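You operate a simulated robot arm through the tools that you are given. There is no shell and no other tool.

The job below is to be done with a simulated robot arm. You get a single attempt, and the scene is never put back.

Task
Latch the pine board on the trestle stand and stain its middle.
Fine: red and blue latch over the board first; load the block brush at the stain tin and lay it back. A coat counts when it lies all over at full strength: go over it till it gets no stronger.

The check looks at the end state, three seconds after you hand in, the way a careful person would. Anything else that was tipped, shoved, dropped, spilled or broken makes it a failure.

Robot
A 7-joint arm with a two-finger parallel gripper, fixed in place. Base frame: the origin is at the foot of the arm, x ahead of it, y to its left, z up. Lengths are in m, angles in degrees, forces in N, time in s.
With the tool pointing down near the work surface it reaches from about 0.18 to 0.74 m from the base axis. Its first joint turns from -166.0 to 166.0 degrees. Payload 1.57 kg.
The tool frame sits at the grasp point between the pads (the TCP): z along the fingers, y along the line on which they close. The tips reach 0.03 m beyond it. The gripper opens to 0.11 m. The fingers are 0.024 m wide and 0.012 m thick; the gripper's body (0.048 by 0.112 m) begins 0.078 m behind the TCP.
Orientation is told as [roll, pitch, yaw] about the base's x, y, z axes, in that order, counted from this pose: with the fingers straight down and closing along the base's y, the tool's x points along the base's -x, its y along +y and its z along -z.

Tools
- The arm moves only by the tool nudge_tool. Its argument "targets" is one flat list of numbers, 6 for each row, row after row: the shift along the tool's x, y, z in m, then the turn, a rotation vector about the tool's x, y, z in degrees. In form: [tx, ty, tz, rx, ry, rz, tx, ty, tz, rx, ry, rz, ...]. A call has 1 to 20 rows; each row is the pose to reach, as a shift and turn from the pose commanded when the call began, along the tool's axes at that moment. "grip" is the gripper command, from -1 (fully open) to 1 (shut), values between in proportion, set as the call begins (left out, the last holds). Each row takes 0.2 s and may step no farther than 0.05 m and 8.6 degrees from the row before; otherwise, or with a gripper value out of range, the whole call is refused. A pose out of reach is approached as far as the arm can. The call stops where the force on the tool passes 50 N (or 10 N more than at its start, if that is more) or the arm is blocked; 0.2 s more then pass. The fingers move at their own pace (about 0.045 m/s each) and stop on an object; they squeeze with about 28 N. The grip force told is the motor's: it shows also when the fingers shut on nothing. Time passes only in rows, and 0.2 s behind the last, so rows that repeat a pose let the fingers close. It gives the time, the measured TCP pose, the force on the tool (base axes), the opening and the grip force at its end, in the units of the frame above (readings bear some noise), with the torque about the TCP (base axes, N m) and any sound that the robot's microphone picked up.
- Cameras (640 x 400 px; columns grow to the right, rows downward): "scene" is fixed at [0.0517, 0.4998, 1.3444]; the picture's right is [-0.64, -0.77, 0.00], its down [-0.71, 0.60, -0.37] and it looks along [0.29, -0.24, -0.93] (base axes); focal length 214 px, centre (320, 200). "wrist" rides on the gripper at [0.07, 0.016, -0.141] in the tool frame; the picture's right is [-0.23, 0.97, 0.00], its down [-0.86, -0.20, -0.48] and it looks along [-0.47, -0.11, 0.88] (tool axes); focal length 222 px, centre (320, 200). There is no depth. A picture from a camera that has moved, and an enlarged one, comes with that camera's place and axes in the base frame and with its lens.
- grab_frame(camera): a new picture of that camera. No time passes.
- raise_lower(by): slides the trunk up (or, below 0, down) by that many m; the arm rides with it, the base frame stays. It gives what a move gives, with no picture.
- zoom(camera, box): a new picture of the part [left, top, right, bottom] of that camera's present view, enlarged. No time passes.
- close_job(): hands the job in; it is judged then, once.

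Places have to be worked out from the pictures, the camera data and where the tool is seen. Open the gripper and draw the arm clear of the work before you hand the job in, unless the task says otherwise.

The tools are called by a JSON object that holds its "method" and its "body". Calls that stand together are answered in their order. nudge_tool: Moves the arm, as the interface text tells. Its arguments: {"type":"object","properties":{"targets":{"type":"array"},"grip":{"type":"number"}},"required":["targets"]} The other tools are called the same way: raise_lower (by) slides the trunk up or down; grab_frame (camera) takes a picture; zoom (camera, box) takes an enlarged picture of a part of a camera's view; close_job () hands the job in.

At the start:

```text
t: 0.0
eef_pos: [0.2136, 0.308, 1.0795]
ee_rot: [0.0, -0.1, 0.1]
wrist_force: [0.4, 0.8, -0.5]
ft_torque: [0.01, 0.02, -0.03]
gripper_width: 0.1101
grip_force: 0.1
trunk travel left (down, up): [-0.525, 0.065]
```

scene: 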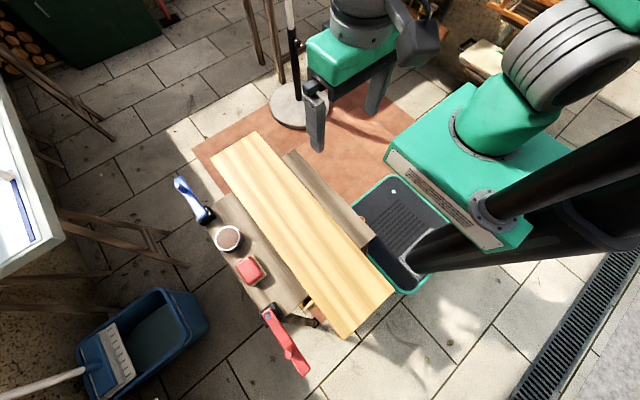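
wrist: 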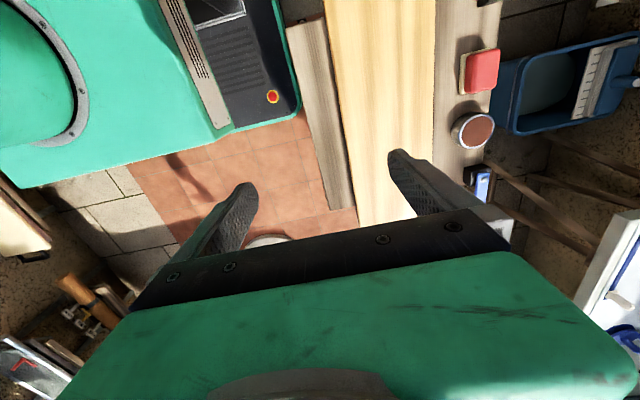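

The board lies on a trestle stand, with a blue latch, a tin, a red block brush and a red latch along one side. I'll enlarge these areas to make out the details.

{"method": "zoom", "body": {"camera": "scene", "box": [160, 120, 320, 220]}}

{"method": "zoom", "body": {"camera": "scene", "box": [200, 220, 360, 320]}}

{"method": "zoom", "body": {"camera": "scene", "box": [240, 280, 400, 380]}}

{"method": "zoom", "body": {"camera": "wrist", "box": [260, 0, 580, 200]}}

{"method": "zoom", "body": {"camera": "scene", "box": [160, 120, 420, 380]}}

```text
4.00 times, centred on (240, 170) of scene
camera zoom: at [0.0517, 0.4998, 1.3444], right [-0.64, -0.77, 0.0], down [-0.71, 0.6, -0.37], along [0.29, -0.24, -0.93], focal length 858 px, centre (640, 320)
```

zoom: 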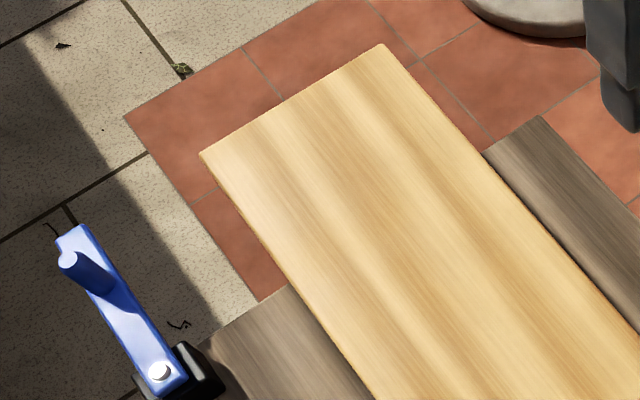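

```text
4.00 times, centred on (280, 270) of scene
camera zoom: at [0.0517, 0.4998, 1.3444], right [-0.64, -0.77, 0.0], down [-0.71, 0.6, -0.37], along [0.29, -0.24, -0.93], focal length 858 px, centre (480, -80)
```

zoom: 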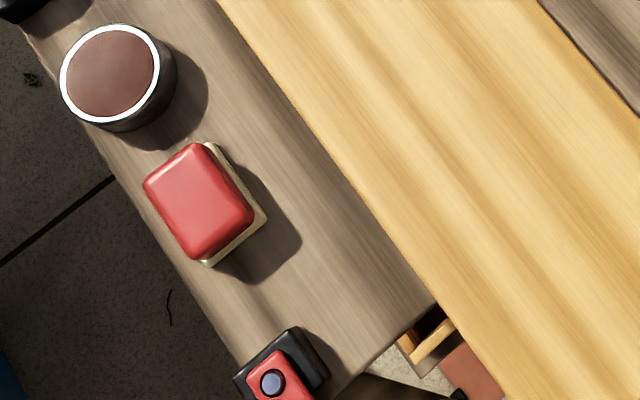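

```text
4.00 times, centred on (320, 330) of scene
camera zoom: at [0.0517, 0.4998, 1.3444], right [-0.64, -0.77, 0.0], down [-0.71, 0.6, -0.37], along [0.29, -0.24, -0.93], focal length 858 px, centre (320, -320)
```

zoom: 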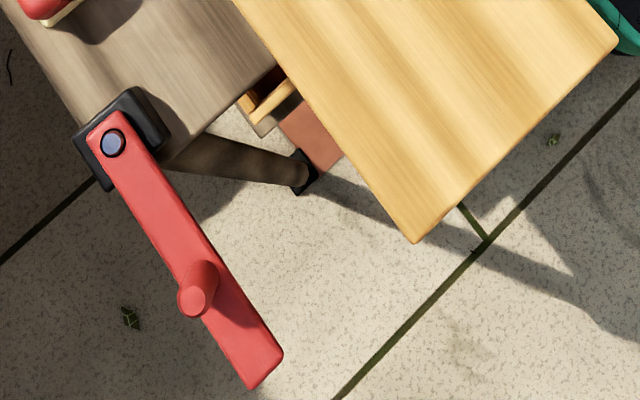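

```text
2.00 times, centred on (420, 100) of wrist
camera zoom: at [0.1429, 0.3248, 1.2227], right [0.23, 0.97, 0.0], down [0.86, -0.2, 0.48], along [0.47, -0.11, -0.88], focal length 444 px, centre (120, 400)
```

zoom: 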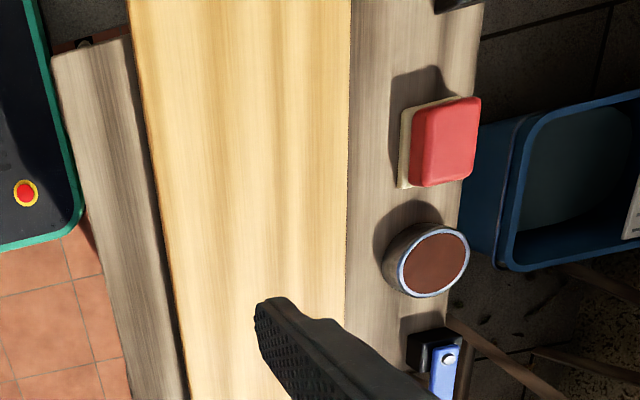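

```text
1.54 times, centred on (290, 250) of scene
camera zoom: at [0.0517, 0.4998, 1.3444], right [-0.64, -0.77, 0.0], down [-0.71, 0.6, -0.37], along [0.29, -0.24, -0.93], focal length 330 px, centre (366, 123)
```

zoom: 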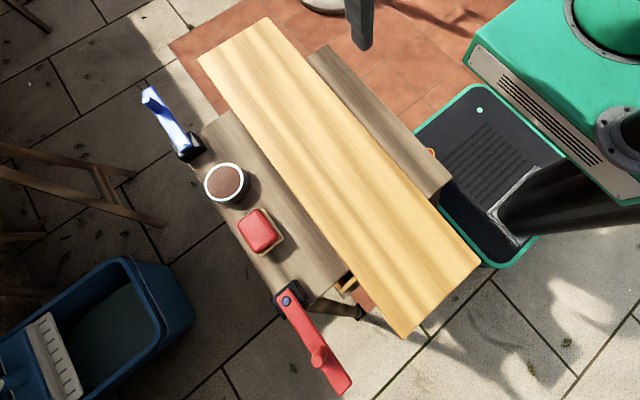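

Triangulating both views gives these positions:
- **Board:** top spans about x -0.08..0.59 and y 0.35..0.53.
- **Tin:** near (0.31, 0.616), rim at z≈0.753.
- **Brush:** near (0.20, 0.618).
- **Red latch:** pivot near (0.084, 0.64), arm pointing -x.
- **Blue latch:** pivot near (0.425, 0.64), arm pointing +x.

I'll move above that side for a closer look.

{"method": "nudge_tool", "body": {"targets": [0.012, 0.045, 0.01, 0, 0, 0, 0.024, 0.09, 0.02, 0, 0, 0, 0.036, 0.135, 0.03, 0, 0, 0, 0.048, 0.18, 0.04, 0, 0, 0, 0.06, 0.22, 0.05, 0, 0, 0, 0.064, 0.242, 0.08, 0, 0, 0], "grip": -1}}

{"method": "grab_frame", "body": {"camera": "wrist"}}

{"method": "grab_frame", "body": {"camera": "scene"}}

```text
t: 1.4
eef_pos: [0.1493, 0.5514, 0.9988]
ee_rot: [0.0, 0.0, 0.0]
wrist_force: [-0.2, -0.7, 0.6]
ft_torque: [-0.01, 0.02, 0.04]
gripper_width: 0.11
grip_force: 0.1
trunk travel left (down, up): [-0.525, 0.065]
```

```text
taken
camera wrist: at [0.0788, 0.5675, 1.1418], right [0.23, 0.97, 0.0], down [0.86, -0.2, 0.48], along [0.47, -0.11, -0.88], focal length 222 px, centre (320, 200)
```

wrist: 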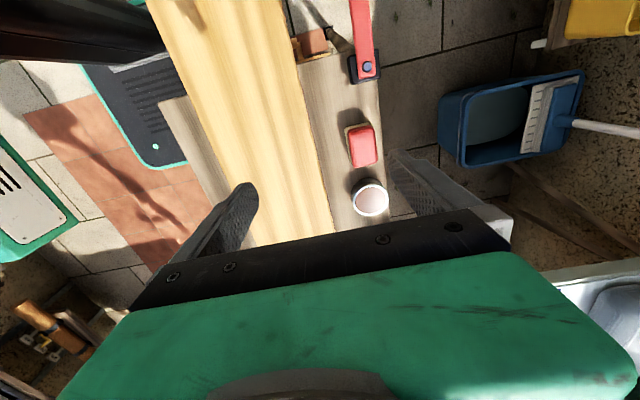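

```text
taken
```

scene: 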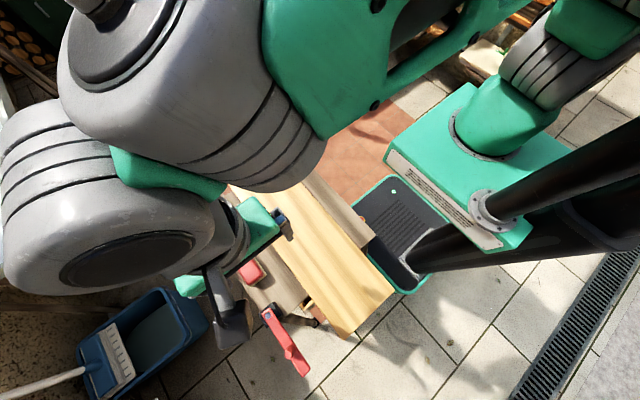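

The wrist picture shows the brush, the tin and the red latch. I'll enlarge that part.

{"method": "zoom", "body": {"camera": "wrist", "box": [280, 0, 440, 100]}}

{"method": "zoom", "body": {"camera": "wrist", "box": [280, 110, 440, 210]}}

{"method": "zoom", "body": {"camera": "wrist", "box": [140, 0, 400, 240]}}

```text
4.00 times, centred on (360, 50) of wrist
camera zoom: at [0.0788, 0.5675, 1.1418], right [0.23, 0.97, 0.0], down [0.86, -0.2, 0.48], along [0.47, -0.11, -0.88], focal length 888 px, centre (160, 800)
```

zoom: 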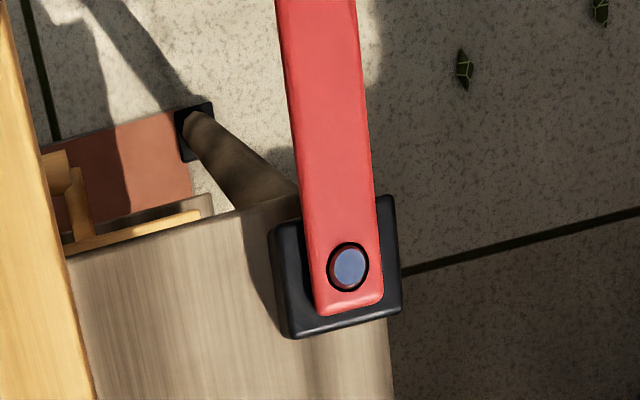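

```text
4.00 times, centred on (360, 160) of wrist
camera zoom: at [0.0788, 0.5675, 1.1418], right [0.23, 0.97, 0.0], down [0.86, -0.2, 0.48], along [0.47, -0.11, -0.88], focal length 888 px, centre (160, 360)
```

zoom: 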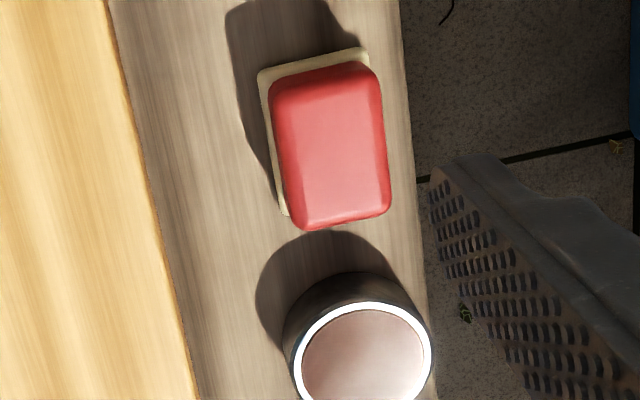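

```text
1.67 times, centred on (270, 120) of wrist
camera zoom: at [0.0788, 0.5675, 1.1418], right [0.23, 0.97, 0.0], down [0.86, -0.2, 0.48], along [0.47, -0.11, -0.88], focal length 370 px, centre (403, 333)
```

zoom: 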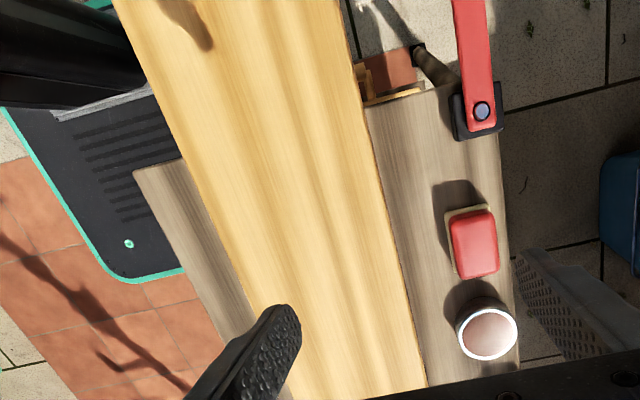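

I refined the estimates: board top z≈0.75, brush top centre (0.196, 0.617, 0.753), tin rim centre (0.309, 0.62, 0.747), red pivot (0.078, 0.638). Next I move toward -x and lower to see the red latch and its knob.

{"method": "nudge_tool", "body": {"targets": [0.04, 0.0, 0.02, 0, 0, 0, 0.08, 0.0, 0.04, 0, 0, 0, 0.12, 0.0, 0.05, 0, 0, 0, 0.13, 0.0, 0.05, 0, 0, 0]}}

{"method": "grab_frame", "body": {"camera": "wrist"}}

{"method": "zoom", "body": {"camera": "wrist", "box": [280, 0, 480, 125]}}

{"method": "zoom", "body": {"camera": "scene", "box": [160, 120, 320, 220]}}

```text
t: 2.4
eef_pos: [0.0191, 0.5502, 0.9508]
ee_rot: [0.0, 0.0, 0.0]
wrist_force: [0.2, 0.0, 0.4]
ft_torque: [0.06, 0.0, 0.01]
gripper_width: 0.11
grip_force: 0.0
trunk travel left (down, up): [-0.525, 0.065]
```

```text
taken
camera wrist: at [-0.0516, 0.5666, 1.0924], right [0.23, 0.97, 0.0], down [0.86, -0.2, 0.48], along [0.47, -0.11, -0.88], focal length 222 px, centre (320, 200)
```

wrist: 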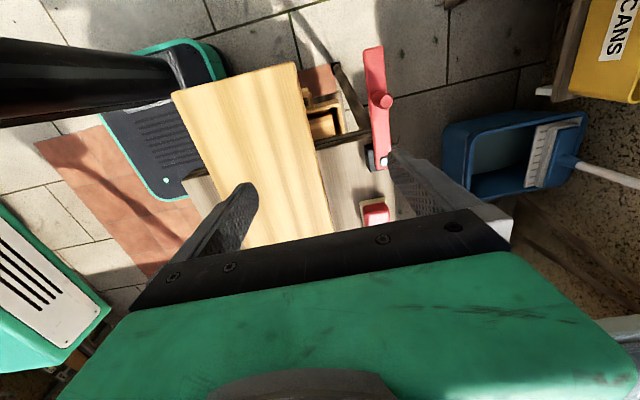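

```text
3.20 times, centred on (380, 62) of wrist
camera zoom: at [-0.0516, 0.5666, 1.0924], right [0.23, 0.97, 0.0], down [0.86, -0.2, 0.48], along [0.47, -0.11, -0.88], focal length 711 px, centre (128, 640)
```

zoom: 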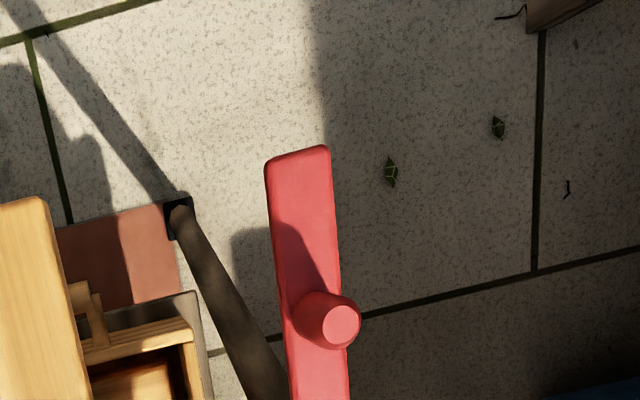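

```text
4.00 times, centred on (240, 170) of scene
camera zoom: at [0.0517, 0.4998, 1.3444], right [-0.64, -0.77, 0.0], down [-0.71, 0.6, -0.37], along [0.29, -0.24, -0.93], focal length 858 px, centre (640, 320)
```

zoom: 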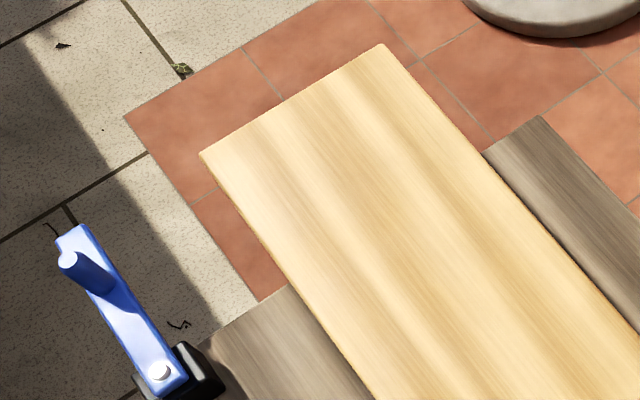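

The red knob top is at about (-0.010, 0.640, 0.798), standing ~3 cm above its arm, so its radius from the pivot is about 0.088. I'll move over the knob with the gripper open, fingers closing along y, staying high for a check.

{"method": "nudge_tool", "body": {"targets": [0.01, 0.03, 0.03, 0, 0, 0, 0.02, 0.06, 0.06, 0, 0, 0, 0.029, 0.09, 0.08, 0, 0, 0, 0.029, 0.09, 0.08, 0, 0, 0], "grip": -0.3}}

{"method": "grab_frame", "body": {"camera": "wrist"}}

{"method": "zoom", "body": {"camera": "scene", "box": [220, 270, 380, 370]}}

```text
t: 3.4
eef_pos: [-0.0092, 0.6415, 0.8699]
ee_rot: [-0.1, 0.0, 0.1]
wrist_force: [-0.2, -0.2, 0.0]
ft_torque: [-0.02, 0.01, -0.01]
gripper_width: 0.0716
grip_force: 0.1
trunk travel left (down, up): [-0.525, 0.065]
```

```text
taken
camera wrist: at [-0.0806, 0.6572, 1.0124], right [0.23, 0.97, 0.0], down [0.86, -0.2, 0.48], along [0.47, -0.11, -0.88], focal length 222 px, centre (320, 200)
```

wrist: 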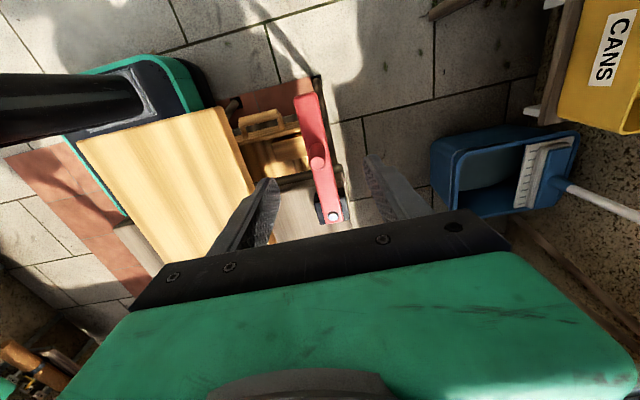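

```text
4.00 times, centred on (300, 320) of scene
camera zoom: at [0.0517, 0.4998, 1.3444], right [-0.64, -0.77, 0.0], down [-0.71, 0.6, -0.37], along [0.29, -0.24, -0.93], focal length 858 px, centre (400, -280)
```

zoom: 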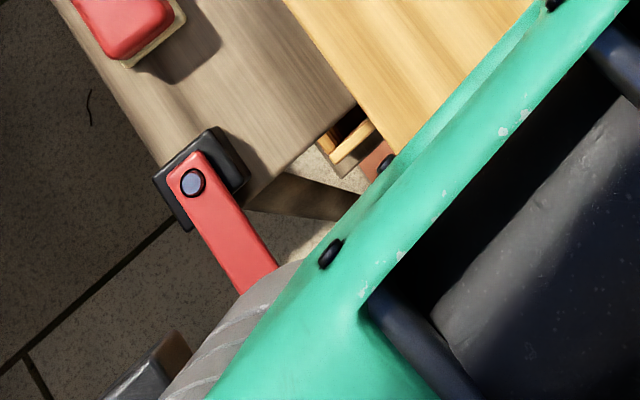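

The knob's pixel matches the estimate exactly. I descend straight so the tips sit just above the latch arm (z≈0.772), then close on the knob.

{"method": "nudge_tool", "body": {"targets": [0.001, -0.001, 0.035, 0, 0, 0, 0.001, -0.001, 0.055, 0, 0, 0, 0.001, -0.001, 0.067, 0, 0, 0]}}

{"method": "nudge_tool", "body": {"targets": [0, 0, 0, 0, 0, 0, 0, 0, 0, 0, 0, 0, 0, 0, 0, 0, 0, 0, 0, 0, 0, 0, 0, 0], "grip": 1}}

{"method": "grab_frame", "body": {"camera": "wrist"}}

```text
t: 4.2
eef_pos: [-0.0118, 0.6406, 0.8024]
ee_rot: [0.0, 0.0, 0.1]
wrist_force: [0.3, 0.8, -0.1]
ft_torque: [0.03, -0.01, 0.01]
gripper_width: 0.0712
grip_force: 0.1
trunk travel left (down, up): [-0.525, 0.065]
```

```text
t: 5.2
eef_pos: [-0.0125, 0.6379, 0.8035]
ee_rot: [-0.1, 0.0, 0.0]
wrist_force: [-0.5, -8.7, 1.6]
ft_torque: [0.07, -0.04, -0.06]
gripper_width: 0.0184
grip_force: 20.6
trunk travel left (down, up): [-0.525, 0.065]
```

```text
taken
camera wrist: at [-0.082, 0.6549, 0.9457], right [0.23, 0.97, 0.0], down [0.86, -0.2, 0.48], along [0.47, -0.11, -0.88], focal length 222 px, centre (320, 200)
```

wrist: 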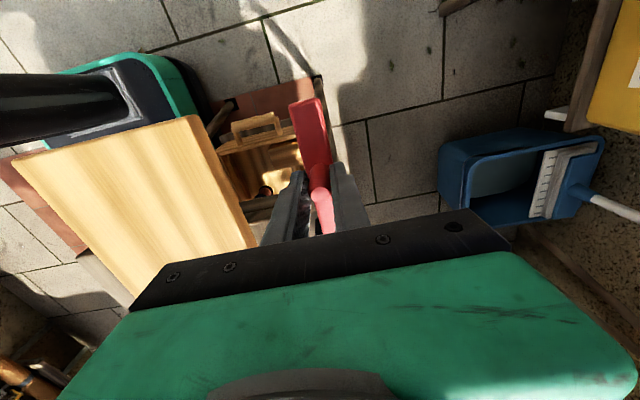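

The fingers hold the knob (18 mm wide). I begin swinging it in an arc about the pivot, from -x toward -y, turning the tool with it, and watch the force.

{"method": "nudge_tool", "body": {"targets": [-0.0009, -0.0124, 0, 0, 0, -8, -0.0035, -0.0245, 0, 0, 0, -16, -0.0077, -0.0362, 0, 0, 0, -24]}}

```text
t: 6.0
eef_pos: [-0.0053, 0.6029, 0.803]
ee_rot: [0.0, 0.0, 24.4]
wrist_force: [-10.4, -6.2, 2.8]
ft_torque: [0.26, 0.42, -0.07]
gripper_width: 0.0181
grip_force: 28.1
trunk travel left (down, up): [-0.525, 0.065]
```

The lever follows well; the force is mainly radial, so the true radius is slightly larger. I continue the arc with a 1 mm outward correction.

{"method": "nudge_tool", "body": {"targets": [0.0001, -0.0125, 0, 0, 0, -8, -0.0025, -0.0244, 0, 0, 0, -16, -0.0068, -0.036, 0, 0, 0, -24, -0.0128, -0.0469, 0, 0, 0, -32, -0.0201, -0.0569, 0, 0, 0, -40]}}

```text
t: 7.2
eef_pos: [0.038, 0.5572, 0.8045]
ee_rot: [-0.1, 0.0, 64.1]
wrist_force: [-8.5, -16.7, 7.5]
ft_torque: [-0.26, 0.68, -0.08]
gripper_width: 0.018
grip_force: 28.1
trunk travel left (down, up): [-0.525, 0.065]
```

A circle fit through the measured points gives pivot (0.0777, 0.6382), r=0.090, with the lever now at about 64°. I finish the arc to 90°, where the lever points straight over the board.

{"method": "nudge_tool", "body": {"targets": [0.0015, -0.0153, 0, 0, 0, -8.5, -0.0014, -0.0284, 0, 0, 0, -17, -0.0066, -0.0414, 0, 0, 0, -25.5, -0.0066, -0.0414, 0, 0, 0, -25.5]}}

{"method": "grab_frame", "body": {"camera": "wrist"}}

{"method": "grab_frame", "body": {"camera": "scene"}}

```text
t: 8.2
eef_pos: [0.0791, 0.5478, 0.8033]
ee_rot: [0.0, -0.1, 89.6]
wrist_force: [1.4, -4.3, 0.4]
ft_torque: [0.16, 0.4, -0.07]
gripper_width: 0.0184
grip_force: 27.6
trunk travel left (down, up): [-0.525, 0.065]
```

```text
taken
camera wrist: at [0.0621, 0.4778, 0.9456], right [-0.97, 0.24, 0.0], down [0.21, 0.85, 0.48], along [0.11, 0.47, -0.88], focal length 222 px, centre (320, 200)
```

wrist: 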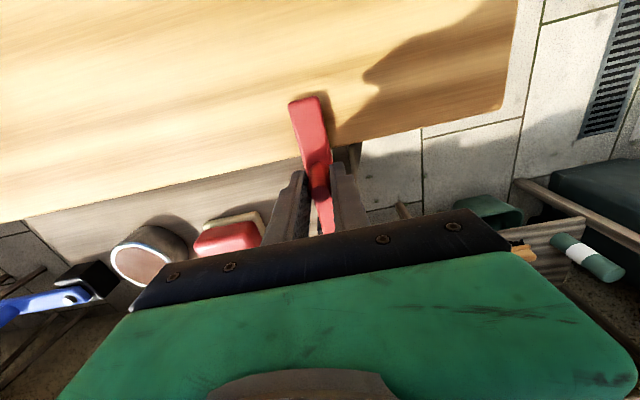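

```text
taken
```

scene: 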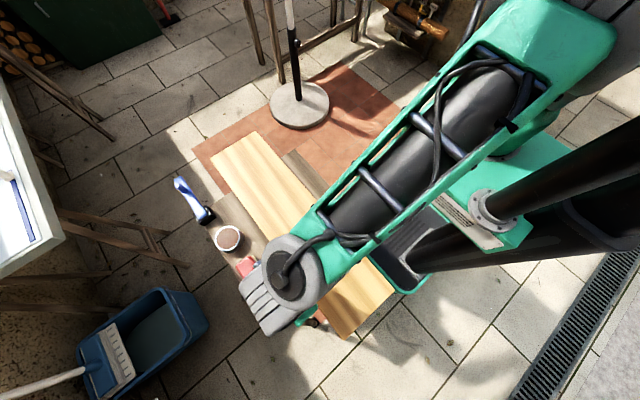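

The red latch now points over the board. I release it and rise straight up, then check it.

{"method": "nudge_tool", "body": {"targets": [0, 0, 0, 0, 0, 0, 0, 0, 0, 0, 0, 0, 0, 0, -0.03, 0, 0, 0, 0, 0, -0.08, 0, 0, 0, 0, 0, -0.12, 0, 0, 0], "grip": -0.3}}

{"method": "grab_frame", "body": {"camera": "wrist"}}

```text
t: 9.4
eef_pos: [0.079, 0.5469, 0.9234]
ee_rot: [0.0, 0.1, 89.5]
wrist_force: [0.8, -0.4, -0.9]
ft_torque: [0.05, -0.01, 0.02]
gripper_width: 0.0714
grip_force: 0.1
trunk travel left (down, up): [-0.525, 0.065]
```

```text
taken
camera wrist: at [0.0615, 0.4776, 1.0654], right [-0.97, 0.23, 0.0], down [0.21, 0.85, 0.48], along [0.11, 0.46, -0.88], focal length 222 px, centre (320, 200)
```

wrist: 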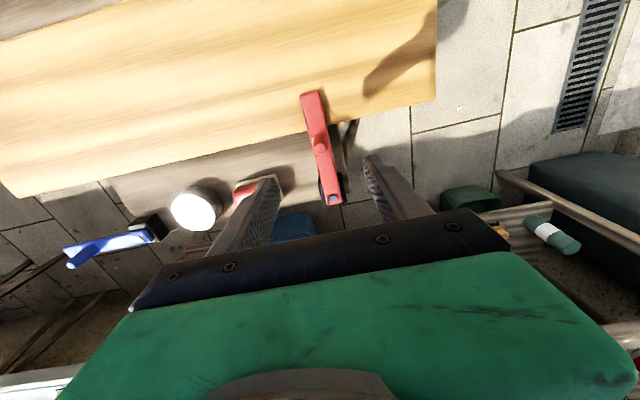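

Red stays put. I zoom in on the blue latch in this view to locate its knob.

{"method": "zoom", "body": {"camera": "wrist", "box": [40, 180, 200, 280]}}

{"method": "zoom", "body": {"camera": "wrist", "box": [260, 60, 420, 220]}}

```text
4.00 times, centred on (120, 230) of wrist
camera zoom: at [0.0615, 0.4776, 1.0654], right [-0.97, 0.23, 0.0], down [0.21, 0.85, 0.48], along [0.11, 0.46, -0.88], focal length 888 px, centre (1120, 80)
```

zoom: 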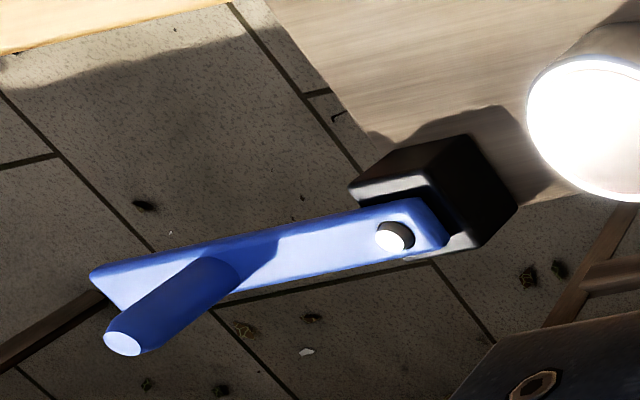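

```text
2.50 times, centred on (340, 140) of wrist
camera zoom: at [0.0615, 0.4776, 1.0654], right [-0.97, 0.23, 0.0], down [0.21, 0.85, 0.48], along [0.11, 0.46, -0.88], focal length 555 px, centre (270, 350)
```

zoom: 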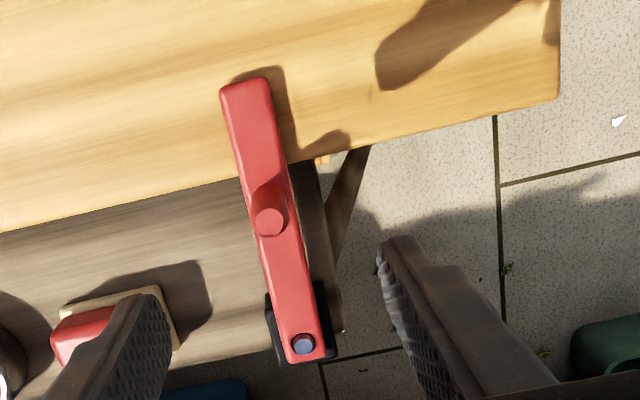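

The blue knob is at about (0.505, 0.638), top z≈0.805, so r≈0.81 and I need to tilt the fingers outward to reach it. First I turn the yaw back to 0 while moving to x≈0.25 at a safe height.

{"method": "nudge_tool", "body": {"targets": [0, -0.0155, -0.003, 0, 0, 8.136, 0, -0.031, -0.006, 0, 0, 16.27, 0, -0.0465, -0.009, 0, 0, 24.41, 0, -0.062, -0.012, 0, 0, 32.54, 0, -0.0775, -0.015, 0, 0, 40.68, 0, -0.093, -0.018, 0, 0, 48.82, 0, -0.1085, -0.021, 0, 0, 56.95, 0, -0.124, -0.024, 0, 0, 65.09, 0, -0.1395, -0.027, 0, 0, 73.22, 0, -0.155, -0.03, 0, 0, 81.36, 0, -0.17, -0.03, 0, 0, 89.5]}}

```text
t: 11.8
eef_pos: [0.2474, 0.545, 0.9525]
ee_rot: [0.0, 0.0, -0.1]
wrist_force: [0.0, 0.5, 1.0]
ft_torque: [-0.01, 0.0, -0.02]
gripper_width: 0.0714
grip_force: 0.2
trunk travel left (down, up): [-0.525, 0.065]
```

Now I tilt the fingers 40° toward +x while moving to (0.40, 0.638, 0.95), to test the reach in free air.

{"method": "nudge_tool", "body": {"targets": [-0.03, 0.02, 0, 0, -8, 0, -0.06, 0.04, 0, 0, -16, 0, -0.09, 0.06, 0, 0, -24, 0, -0.12, 0.08, 0, 0, -32, 0, -0.15, 0.092, 0, 0, -40, 0]}}

{"method": "grab_frame", "body": {"camera": "wrist"}}

{"method": "grab_frame", "body": {"camera": "scene"}}

```text
t: 13.0
eef_pos: [0.3839, 0.6176, 0.9435]
ee_rot: [0.3, -40.2, -0.1]
wrist_force: [0.0, 0.9, 1.0]
ft_torque: [0.02, 0.09, -0.02]
gripper_width: 0.0712
grip_force: 0.0
out of reach, approached as far as the arm can: row 4, 5
trunk travel left (down, up): [-0.525, 0.065]
```

```text
taken
camera wrist: at [0.2407, 0.633, 1.0094], right [0.17, 0.97, 0.15], down [0.35, -0.2, 0.92], along [0.92, -0.11, -0.37], focal length 222 px, centre (320, 200)
```

wrist: 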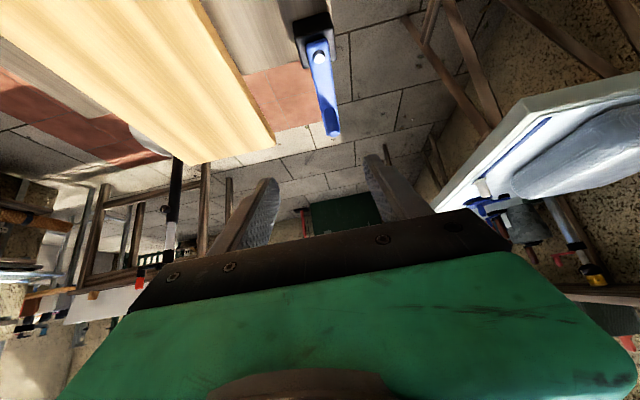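

```text
taken
```

scene: 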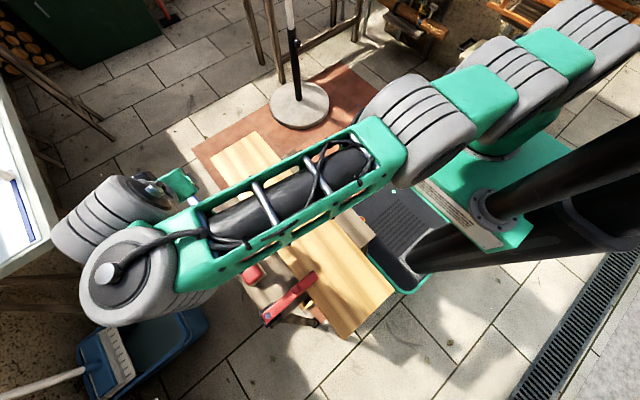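

The reach ended at about (0.384, 0.618, 0.944) with a 40° tilt. I'll lower the tool about 6 cm at the same orientation to see whether height limits the reach, so I can choose how to use the trunk.

{"method": "nudge_tool", "body": {"targets": [0.0193, 0, 0.023, 0, 0, 0, 0.0386, 0, 0.046, 0, 0, 0, 0.0386, 0, 0.046, 0, 0, 0]}}

```text
t: 13.8
eef_pos: [0.3834, 0.6173, 0.8832]
ee_rot: [-0.1, -40.1, 0.0]
wrist_force: [-0.9, -0.7, 0.1]
ft_torque: [0.05, 0.0, -0.01]
gripper_width: 0.0715
grip_force: 0.1
trunk travel left (down, up): [-0.525, 0.065]
```

That pose was reachable. From here I push out in +x and +y to see how far it goes at this height.

{"method": "nudge_tool", "body": {"targets": [-0.0192, 0.01, 0.016, 0, 0, 0, -0.0383, 0.02, 0.032, 0, 0, 0, -0.05, 0.02, 0.042, 0, 0, 0]}}

```text
t: 14.6
eef_pos: [0.436, 0.6083, 0.8848]
ee_rot: [0.0, -40.0, 0.0]
wrist_force: [-0.3, -0.4, 0.0]
ft_torque: [0.02, -0.01, 0.01]
gripper_width: 0.0715
grip_force: 0.0
out of reach, approached as far as the arm can: row 1, 2, 3
trunk travel left (down, up): [-0.525, 0.065]
```

At this tilt direction, reach tops out around r≈0.75. Tilting along the arm's radial direction (about 52° yaw) should gain more, so I rotate about the vertical by 50° while pulling back slightly.

{"method": "nudge_tool", "body": {"targets": [0.0004, -0.0123, -0.0036, -5.36, 0, -6.38, 0.0009, -0.0247, -0.0073, -10.72, 0, -12.77, 0.0013, -0.037, -0.0109, -16.07, 0, -19.15, 0.0017, -0.0493, -0.0145, -21.43, 0, -25.53, 0.0022, -0.0617, -0.0182, -26.79, 0, -31.92, 0.0026, -0.074, -0.0218, -32.15, 0, -38.3]}}

```text
t: 16.0
eef_pos: [0.4192, 0.5348, 0.898]
ee_rot: [0.0, -40.1, 50.3]
wrist_force: [0.1, 0.4, 0.7]
ft_torque: [0.01, 0.02, 0.0]
gripper_width: 0.0715
grip_force: 0.0
trunk travel left (down, up): [-0.525, 0.065]
```

That orientation is reached cleanly. I now advance to a pre-grasp point 6 cm short of the knob along the finger direction.

{"method": "nudge_tool", "body": {"targets": [-0.0138, 0, 0.033, 0, 0, 0, -0.0276, 0, 0.066, 0, 0, 0, -0.0413, 0, 0.0987, 0, 0, 0]}}

{"method": "grab_frame", "body": {"camera": "wrist"}}

{"method": "grab_frame", "body": {"camera": "scene"}}

```text
t: 16.8
eef_pos: [0.4809, 0.6074, 0.8501]
ee_rot: [0.1, -40.0, 50.1]
wrist_force: [1.2, 0.3, 0.0]
ft_torque: [-0.03, 0.01, -0.01]
gripper_width: 0.0715
grip_force: 0.1
trunk travel left (down, up): [-0.525, 0.065]
```

```text
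taken
camera wrist: at [0.3752, 0.5074, 0.9145], right [-0.64, 0.76, 0.15], down [0.38, 0.14, 0.92], along [0.68, 0.64, -0.37], focal length 222 px, centre (320, 200)
```

wrist: 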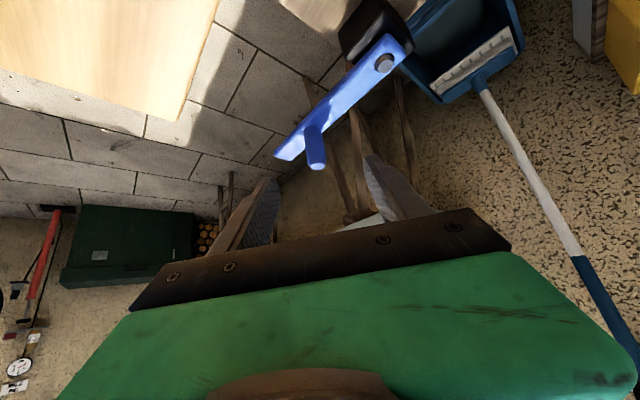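

```text
taken
```

scene: 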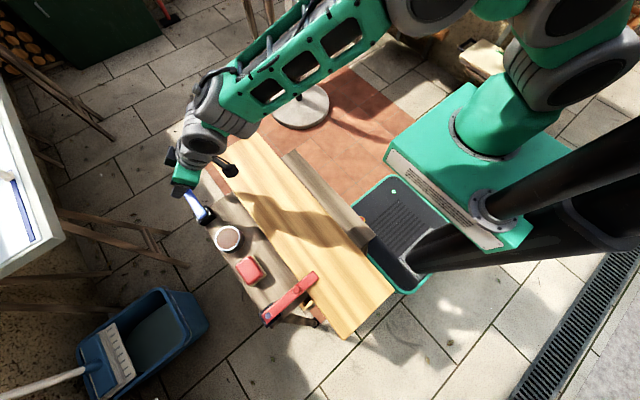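

The knob projects exactly as predicted at (317,165), so I advance 6 cm along the finger axis and then close on it.

{"method": "nudge_tool", "body": {"targets": [0, 0, 0.025, 0, 0, 0, 0, 0, 0.045, 0, 0, 0, 0, 0, 0.06, 0, 0, 0, 0, 0, 0.06, 0, 0, 0]}}

{"method": "grab_frame", "body": {"camera": "wrist"}}

```text
t: 17.8
eef_pos: [0.5057, 0.6366, 0.8039]
ee_rot: [0.0, -40.1, 50.1]
wrist_force: [0.1, 0.5, 0.9]
ft_torque: [-0.01, 0.03, -0.02]
gripper_width: 0.0715
grip_force: 0.1
trunk travel left (down, up): [-0.525, 0.065]
```

```text
taken
camera wrist: at [0.3999, 0.5364, 0.8693], right [-0.63, 0.76, 0.15], down [0.38, 0.14, 0.92], along [0.68, 0.64, -0.37], focal length 222 px, centre (320, 200)
```

wrist: 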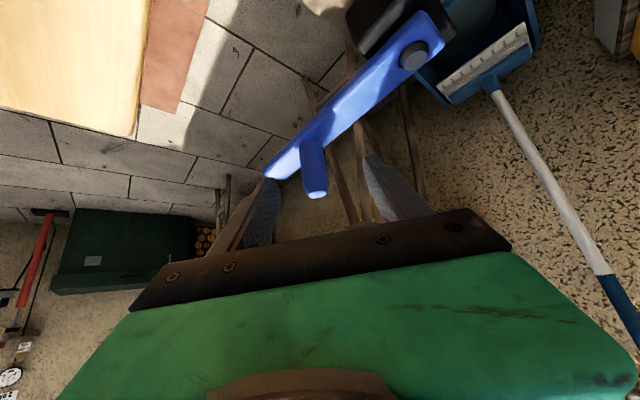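

No contact yet and the knob sits centrally between the fingers. I close on it.

{"method": "nudge_tool", "body": {"targets": [0, 0, 0, 0, 0, 0, 0, 0, 0, 0, 0, 0, 0, 0, 0, 0, 0, 0, 0, 0, 0, 0, 0, 0], "grip": 1}}

```text
t: 18.8
eef_pos: [0.5065, 0.6342, 0.8046]
ee_rot: [0.0, -40.0, 49.9]
wrist_force: [4.5, -2.1, 0.1]
ft_torque: [-0.08, -0.06, -0.01]
gripper_width: 0.0181
grip_force: 20.4
trunk travel left (down, up): [-0.525, 0.065]
```

The blue knob is held (18 mm). I swing it clockwise about the pivot at (0.415, 0.638), for the first 24° without turning the tool so reach stays safe.

{"method": "nudge_tool", "body": {"targets": [0.0078, -0.0074, -0.0066, 0, 0, 0, 0.0163, -0.0133, -0.0137, 0, 0, 0, 0.0254, -0.0177, -0.0213, 0, 0, 0]}}

```text
t: 19.6
eef_pos: [0.4971, 0.5995, 0.8048]
ee_rot: [0.0, -40.0, 50.1]
wrist_force: [6.4, -2.8, 2.3]
ft_torque: [0.12, -0.17, 0.0]
gripper_width: 0.0181
grip_force: 27.6
trunk travel left (down, up): [-0.525, 0.065]
```

Forces are small and the lever follows. I continue to 48°.

{"method": "nudge_tool", "body": {"targets": [0.0096, -0.0026, -0.008, 0, 0, 0, 0.0192, -0.0035, -0.016, 0, 0, 0, 0.0288, -0.0027, -0.0241, 0, 0, 0]}}

```text
t: 20.4
eef_pos: [0.4774, 0.5672, 0.8048]
ee_rot: [0.0, -40.0, 50.0]
wrist_force: [9.7, -10.2, 5.9]
ft_torque: [0.17, -0.19, -0.13]
gripper_width: 0.0183
grip_force: 28.1
trunk travel left (down, up): [-0.525, 0.065]
```

The lever is at about 48° with a modest outward pull. I continue the arc to 90°, ending at about (0.416, 0.546).

{"method": "nudge_tool", "body": {"targets": [0.0092, 0.0016, -0.0077, 0, 0, 0, 0.0183, 0.0059, -0.0153, 0, 0, 0, 0.0269, 0.0118, -0.0226, 0, 0, 0]}}

{"method": "grab_frame", "body": {"camera": "wrist"}}

```text
t: 21.2
eef_pos: [0.4448, 0.5463, 0.8051]
ee_rot: [-0.3, -40.0, 50.0]
wrist_force: [12.3, -23.3, 12.8]
ft_torque: [-1.07, -0.32, -0.58]
gripper_width: 0.0182
grip_force: 28.6
trunk travel left (down, up): [-0.525, 0.065]
```

```text
taken
camera wrist: at [0.3385, 0.4475, 0.8696], right [-0.63, 0.76, 0.14], down [0.37, 0.14, 0.92], along [0.68, 0.63, -0.37], focal length 222 px, centre (320, 200)
```

wrist: 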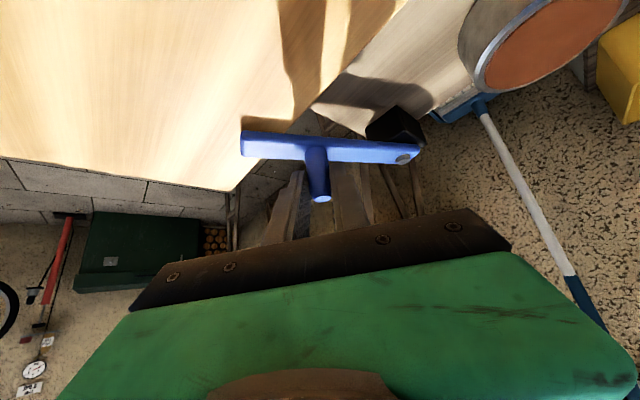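

There is a 25 N radial outward pull, so the true arc lies about 4 mm further out. I correct for that and finish the swing.

{"method": "nudge_tool", "body": {"targets": [0.0016, -0.0033, -0.0014, 0, 0, 0, 0.0098, 0.0044, -0.0082, 0, 0, 0, 0.0187, 0.016, -0.0157, 0, 0, 0, 0.0187, 0.016, -0.0157, 0, 0, 0]}}

{"method": "grab_frame", "body": {"camera": "wrist"}}

{"method": "zoom", "body": {"camera": "scene", "box": [180, 140, 340, 300]}}

```text
t: 22.2
eef_pos: [0.4153, 0.5388, 0.8041]
ee_rot: [-0.1, -39.9, 50.1]
wrist_force: [1.8, -22.6, 5.3]
ft_torque: [-0.33, -0.04, -0.35]
gripper_width: 0.0181
grip_force: 27.6
trunk travel left (down, up): [-0.525, 0.065]
```

```text
taken
camera wrist: at [0.3092, 0.4391, 0.8687], right [-0.63, 0.76, 0.15], down [0.38, 0.14, 0.92], along [0.67, 0.64, -0.38], focal length 222 px, centre (320, 200)
```

wrist: 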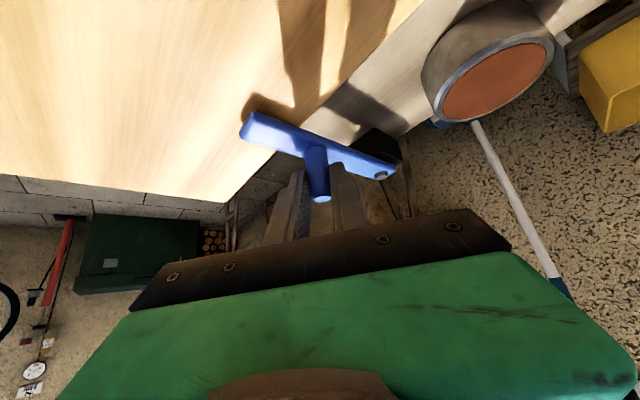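

```text
2.50 times, centred on (260, 220) of scene
camera zoom: at [0.0517, 0.4998, 1.3444], right [-0.64, -0.77, 0.0], down [-0.71, 0.6, -0.37], along [0.29, -0.24, -0.93], focal length 536 px, centre (470, 150)
```

zoom: 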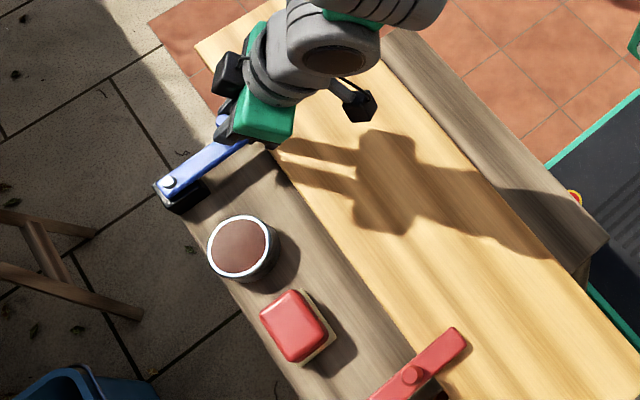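

The lever now points along -y over the board, from pivot (0.413, 0.631) to tip (0.411, 0.488). I relax the radial pull by 3 mm, open, and withdraw along the finger axis.

{"method": "nudge_tool", "body": {"targets": [0.0018, -0.0019, -0.0015, 0, 0, 0, 0.0018, -0.0019, -0.0015, 0, 0, 0]}}

{"method": "nudge_tool", "body": {"targets": [0, 0, 0, 0, 0, 0, 0, 0, 0, 0, 0, 0, 0, 0, 0, 0, 0, 0, 0, 0, -0.03, 0, 0, 0, 0, 0, -0.07, 0, 0, 0, 0, 0, -0.11, 0, 0, 0], "grip": -0.3}}

{"method": "grab_frame", "body": {"camera": "wrist"}}

{"method": "grab_frame", "body": {"camera": "scene"}}

```text
t: 22.8
eef_pos: [0.4136, 0.5382, 0.8033]
ee_rot: [0.1, -39.9, 50.0]
wrist_force: [-1.1, -10.6, -5.7]
ft_torque: [0.06, -0.21, -0.07]
gripper_width: 0.0179
grip_force: 27.6
trunk travel left (down, up): [-0.525, 0.065]
```

```text
t: 24.2
eef_pos: [0.3691, 0.4841, 0.8886]
ee_rot: [0.0, -40.1, 50.0]
wrist_force: [-0.6, -0.3, -0.6]
ft_torque: [0.02, 0.0, 0.03]
gripper_width: 0.0718
grip_force: 0.1
trunk travel left (down, up): [-0.525, 0.065]
```

```text
taken
camera wrist: at [0.2645, 0.3842, 0.9539], right [-0.63, 0.76, 0.15], down [0.38, 0.14, 0.92], along [0.67, 0.64, -0.37], focal length 222 px, centre (320, 200)
```

wrist: 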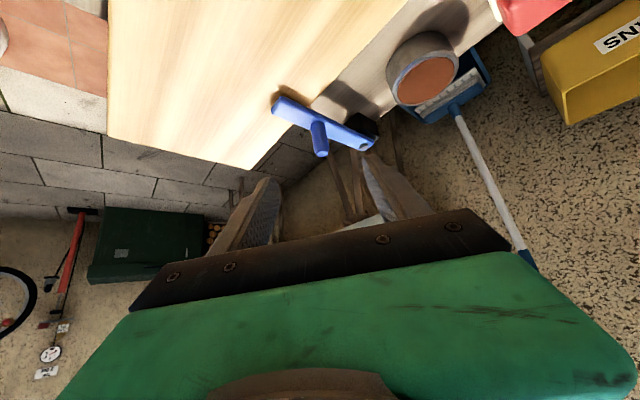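

```text
taken
```

scene: 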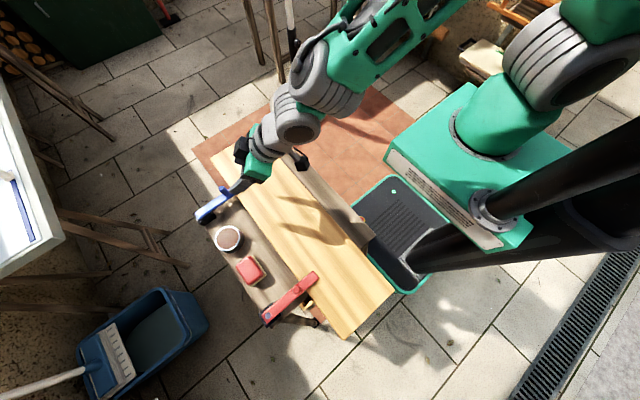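

Both latches lie over the board. Now I untilt the tool and rotate the yaw back to 0 while moving over the brush.

{"method": "nudge_tool", "body": {"targets": [0.0026, 0.0016, -0.0128, 0, 8, 0, 0.0051, 0.0032, -0.0257, 0, 16, 0, 0.0077, 0.0048, -0.0385, 0, 24, 0, 0.0102, 0.0064, -0.0514, 0, 32, 0, 0.0128, 0.008, -0.0642, 0, 40, 0]}}

{"method": "nudge_tool", "body": {"targets": [-0.0045, 0.028, 0, 0, 0, 7.15, -0.0089, 0.056, 0, 0, 0, 14.3, -0.0134, 0.084, 0, 0, 0, 21.4, -0.0179, 0.112, 0, 0, 0, 28.6, -0.0224, 0.14, 0, 0, 0, 35.7, -0.0268, 0.168, 0, 0, 0, 42.9, -0.0313, 0.196, 0, 0, 0, 50]}}

{"method": "grab_frame", "body": {"camera": "wrist"}}

```text
t: 25.4
eef_pos: [0.3315, 0.451, 0.9289]
ee_rot: [0.0, 0.1, 50.1]
wrist_force: [0.1, 0.0, 0.6]
ft_torque: [-0.05, 0.0, -0.01]
gripper_width: 0.0714
grip_force: 0.0
trunk travel left (down, up): [-0.525, 0.065]
```

```text
t: 27.0
eef_pos: [0.2002, 0.6006, 0.9297]
ee_rot: [-0.2, 0.1, 0.0]
wrist_force: [-0.4, 0.1, -0.3]
ft_torque: [0.01, -0.01, 0.04]
gripper_width: 0.0717
grip_force: 0.1
trunk travel left (down, up): [-0.525, 0.065]
```

```text
taken
camera wrist: at [0.1311, 0.617, 1.0717], right [0.23, 0.97, 0.0], down [0.85, -0.2, 0.48], along [0.47, -0.11, -0.88], focal length 222 px, centre (320, 200)
```

wrist: 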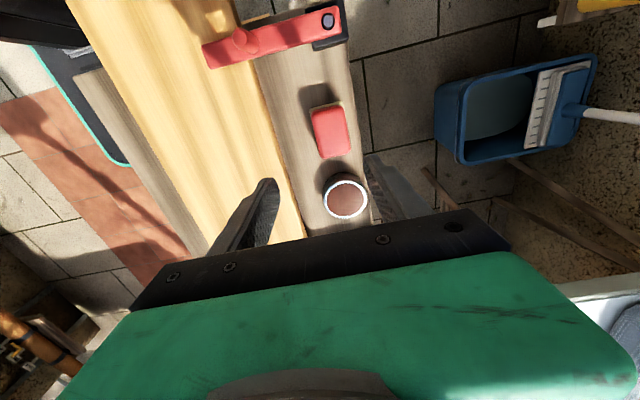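

I zoom in on the brush and tin to size the brush, its pad and the stand surface.

{"method": "zoom", "body": {"camera": "wrist", "box": [280, 90, 400, 165]}}

{"method": "zoom", "body": {"camera": "wrist", "box": [280, 150, 400, 225]}}

{"method": "zoom", "body": {"camera": "scene", "box": [200, 210, 300, 310]}}

```text
5.33 times, centred on (340, 128) of wrist
camera zoom: at [0.1311, 0.617, 1.0717], right [0.23, 0.97, 0.0], down [0.85, -0.2, 0.48], along [0.47, -0.11, -0.88], focal length 1185 px, centre (213, 587)
```

zoom: 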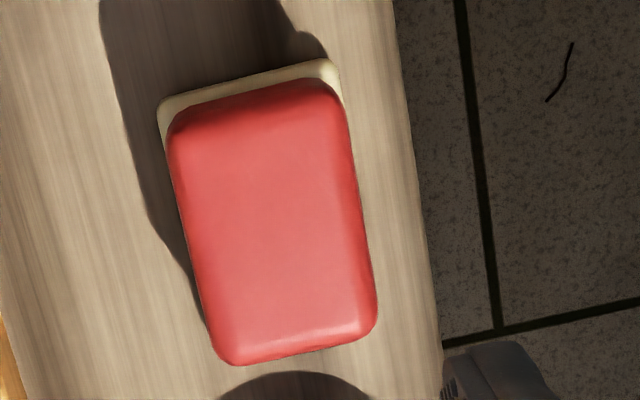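

```text
5.33 times, centred on (340, 188) of wrist
camera zoom: at [0.1311, 0.617, 1.0717], right [0.23, 0.97, 0.0], down [0.85, -0.2, 0.48], along [0.47, -0.11, -0.88], focal length 1185 px, centre (213, 267)
```

zoom: 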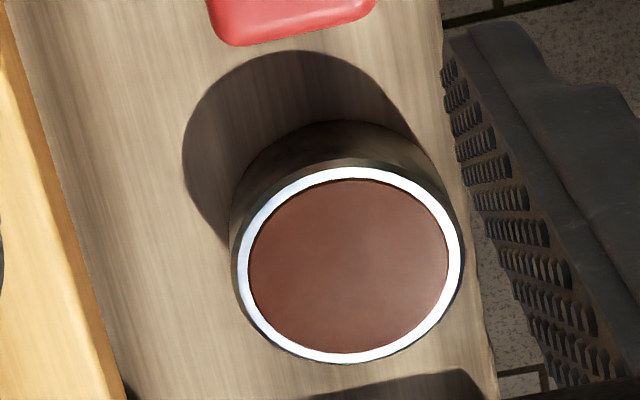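

```text
4.00 times, centred on (250, 260) of scene
camera zoom: at [0.0517, 0.4998, 1.3444], right [-0.64, -0.77, 0.0], down [-0.71, 0.6, -0.37], along [0.29, -0.24, -0.93], focal length 858 px, centre (600, -40)
```

zoom: 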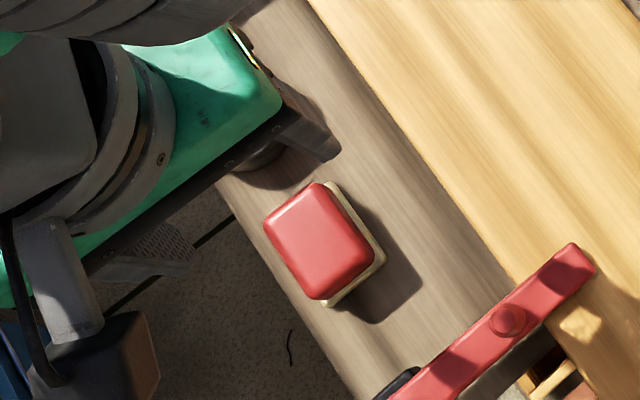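

My estimates:
- **Stand:** surface z≈0.71.
- **Brush:** centre (0.200, 0.619); red body ~43 mm wide at z 0.727–0.753 on a ~49×70 mm pad.
- **Tin:** rim z≈0.747, inner diameter ~60 mm.

I'll lower over the brush with a 2.5° yaw to match it, stopping above the top for a check.

{"method": "nudge_tool", "body": {"targets": [0, 0.009, 0.045, 0, 0, 1.2, 0, 0.0185, 0.085, 0, 0, 2.5, 0, 0.0185, 0.12, 0, 0, 2.5, 0, 0.0185, 0.12, 0, 0, 2.5]}}

{"method": "grab_frame", "body": {"camera": "wrist"}}

{"method": "zoom", "body": {"camera": "wrist", "box": [200, 100, 440, 250]}}

```text
t: 28.0
eef_pos: [0.2015, 0.6199, 0.8097]
ee_rot: [0.0, 0.0, -2.5]
wrist_force: [0.3, 0.2, -0.7]
ft_torque: [0.0, 0.02, 0.0]
gripper_width: 0.0716
grip_force: 0.1
trunk travel left (down, up): [-0.525, 0.065]
```

```text
taken
camera wrist: at [0.1314, 0.6386, 0.9513], right [0.27, 0.96, 0.0], down [0.85, -0.24, 0.48], along [0.46, -0.13, -0.88], focal length 222 px, centre (320, 200)
```

wrist: 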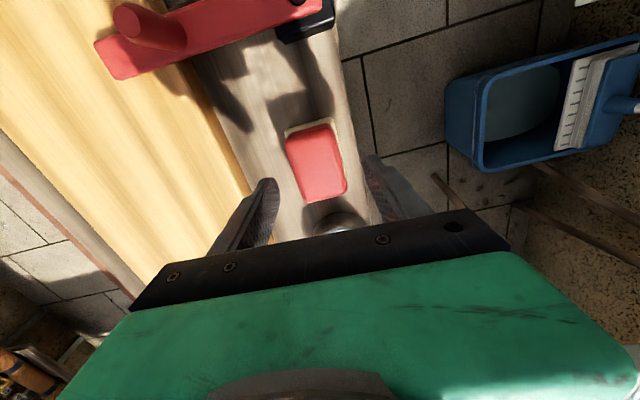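

```text
2.67 times, centred on (320, 175) of wrist
camera zoom: at [0.1314, 0.6386, 0.9513], right [0.27, 0.96, 0.0], down [0.85, -0.24, 0.48], along [0.46, -0.13, -0.88], focal length 592 px, centre (320, 267)
```

zoom: 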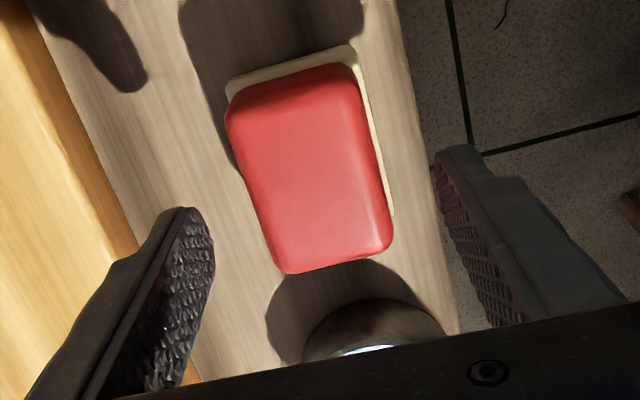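

The brush top centre computes to (0.2016, 0.617), practically under the TCP. I descend to z≈0.759, so the tips stay above the pad ledge, then close.

{"method": "nudge_tool", "body": {"targets": [0, -0.002, 0.025, 0, 0, 0, 0, -0.002, 0.042, 0, 0, 0, 0, -0.002, 0.051, 0, 0, 0, 0, -0.002, 0.051, 0, 0, 0]}}

{"method": "grab_frame", "body": {"camera": "wrist"}}

```text
t: 29.0
eef_pos: [0.2007, 0.6165, 0.7585]
ee_rot: [-0.1, 0.0, -2.4]
wrist_force: [0.0, 0.8, 0.1]
ft_torque: [-0.01, -0.02, 0.0]
gripper_width: 0.0715
grip_force: 0.2
trunk travel left (down, up): [-0.525, 0.065]
```

```text
taken
camera wrist: at [0.1314, 0.6361, 0.9009], right [0.27, 0.96, 0.0], down [0.85, -0.24, 0.48], along [0.46, -0.13, -0.88], focal length 222 px, centre (320, 200)
```

wrist: 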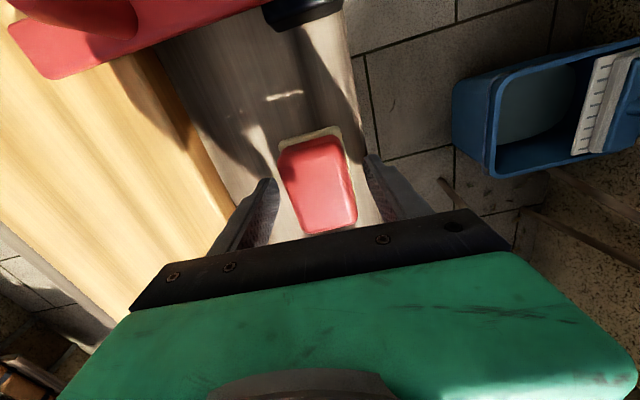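

The brush is between the fingers with no contact. I close the gripper.

{"method": "nudge_tool", "body": {"targets": [0, 0, 0, 0, 0, 0, 0, 0, 0, 0, 0, 0, 0, 0, 0, 0, 0, 0, 0, 0, 0, 0, 0, 0], "grip": 1}}

{"method": "grab_frame", "body": {"camera": "wrist"}}

```text
t: 30.0
eef_pos: [0.201, 0.6166, 0.7581]
ee_rot: [0.1, 0.0, -2.4]
wrist_force: [0.2, 1.4, 0.6]
ft_torque: [0.01, 0.0, 0.0]
gripper_width: 0.0491
grip_force: 27.9
trunk travel left (down, up): [-0.525, 0.065]
```

```text
taken
camera wrist: at [0.1314, 0.636, 0.901], right [0.27, 0.96, 0.0], down [0.85, -0.24, 0.48], along [0.46, -0.13, -0.88], focal length 222 px, centre (320, 200)
```

wrist: 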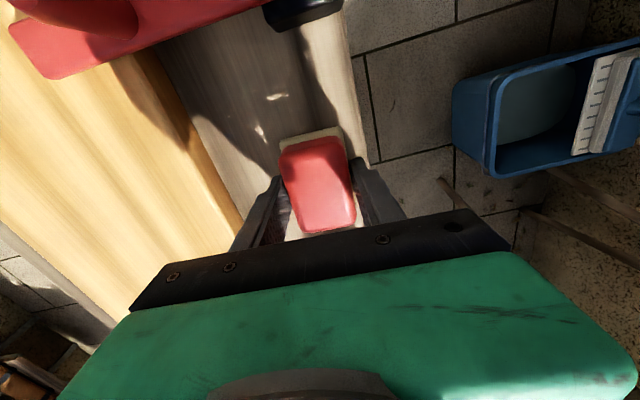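

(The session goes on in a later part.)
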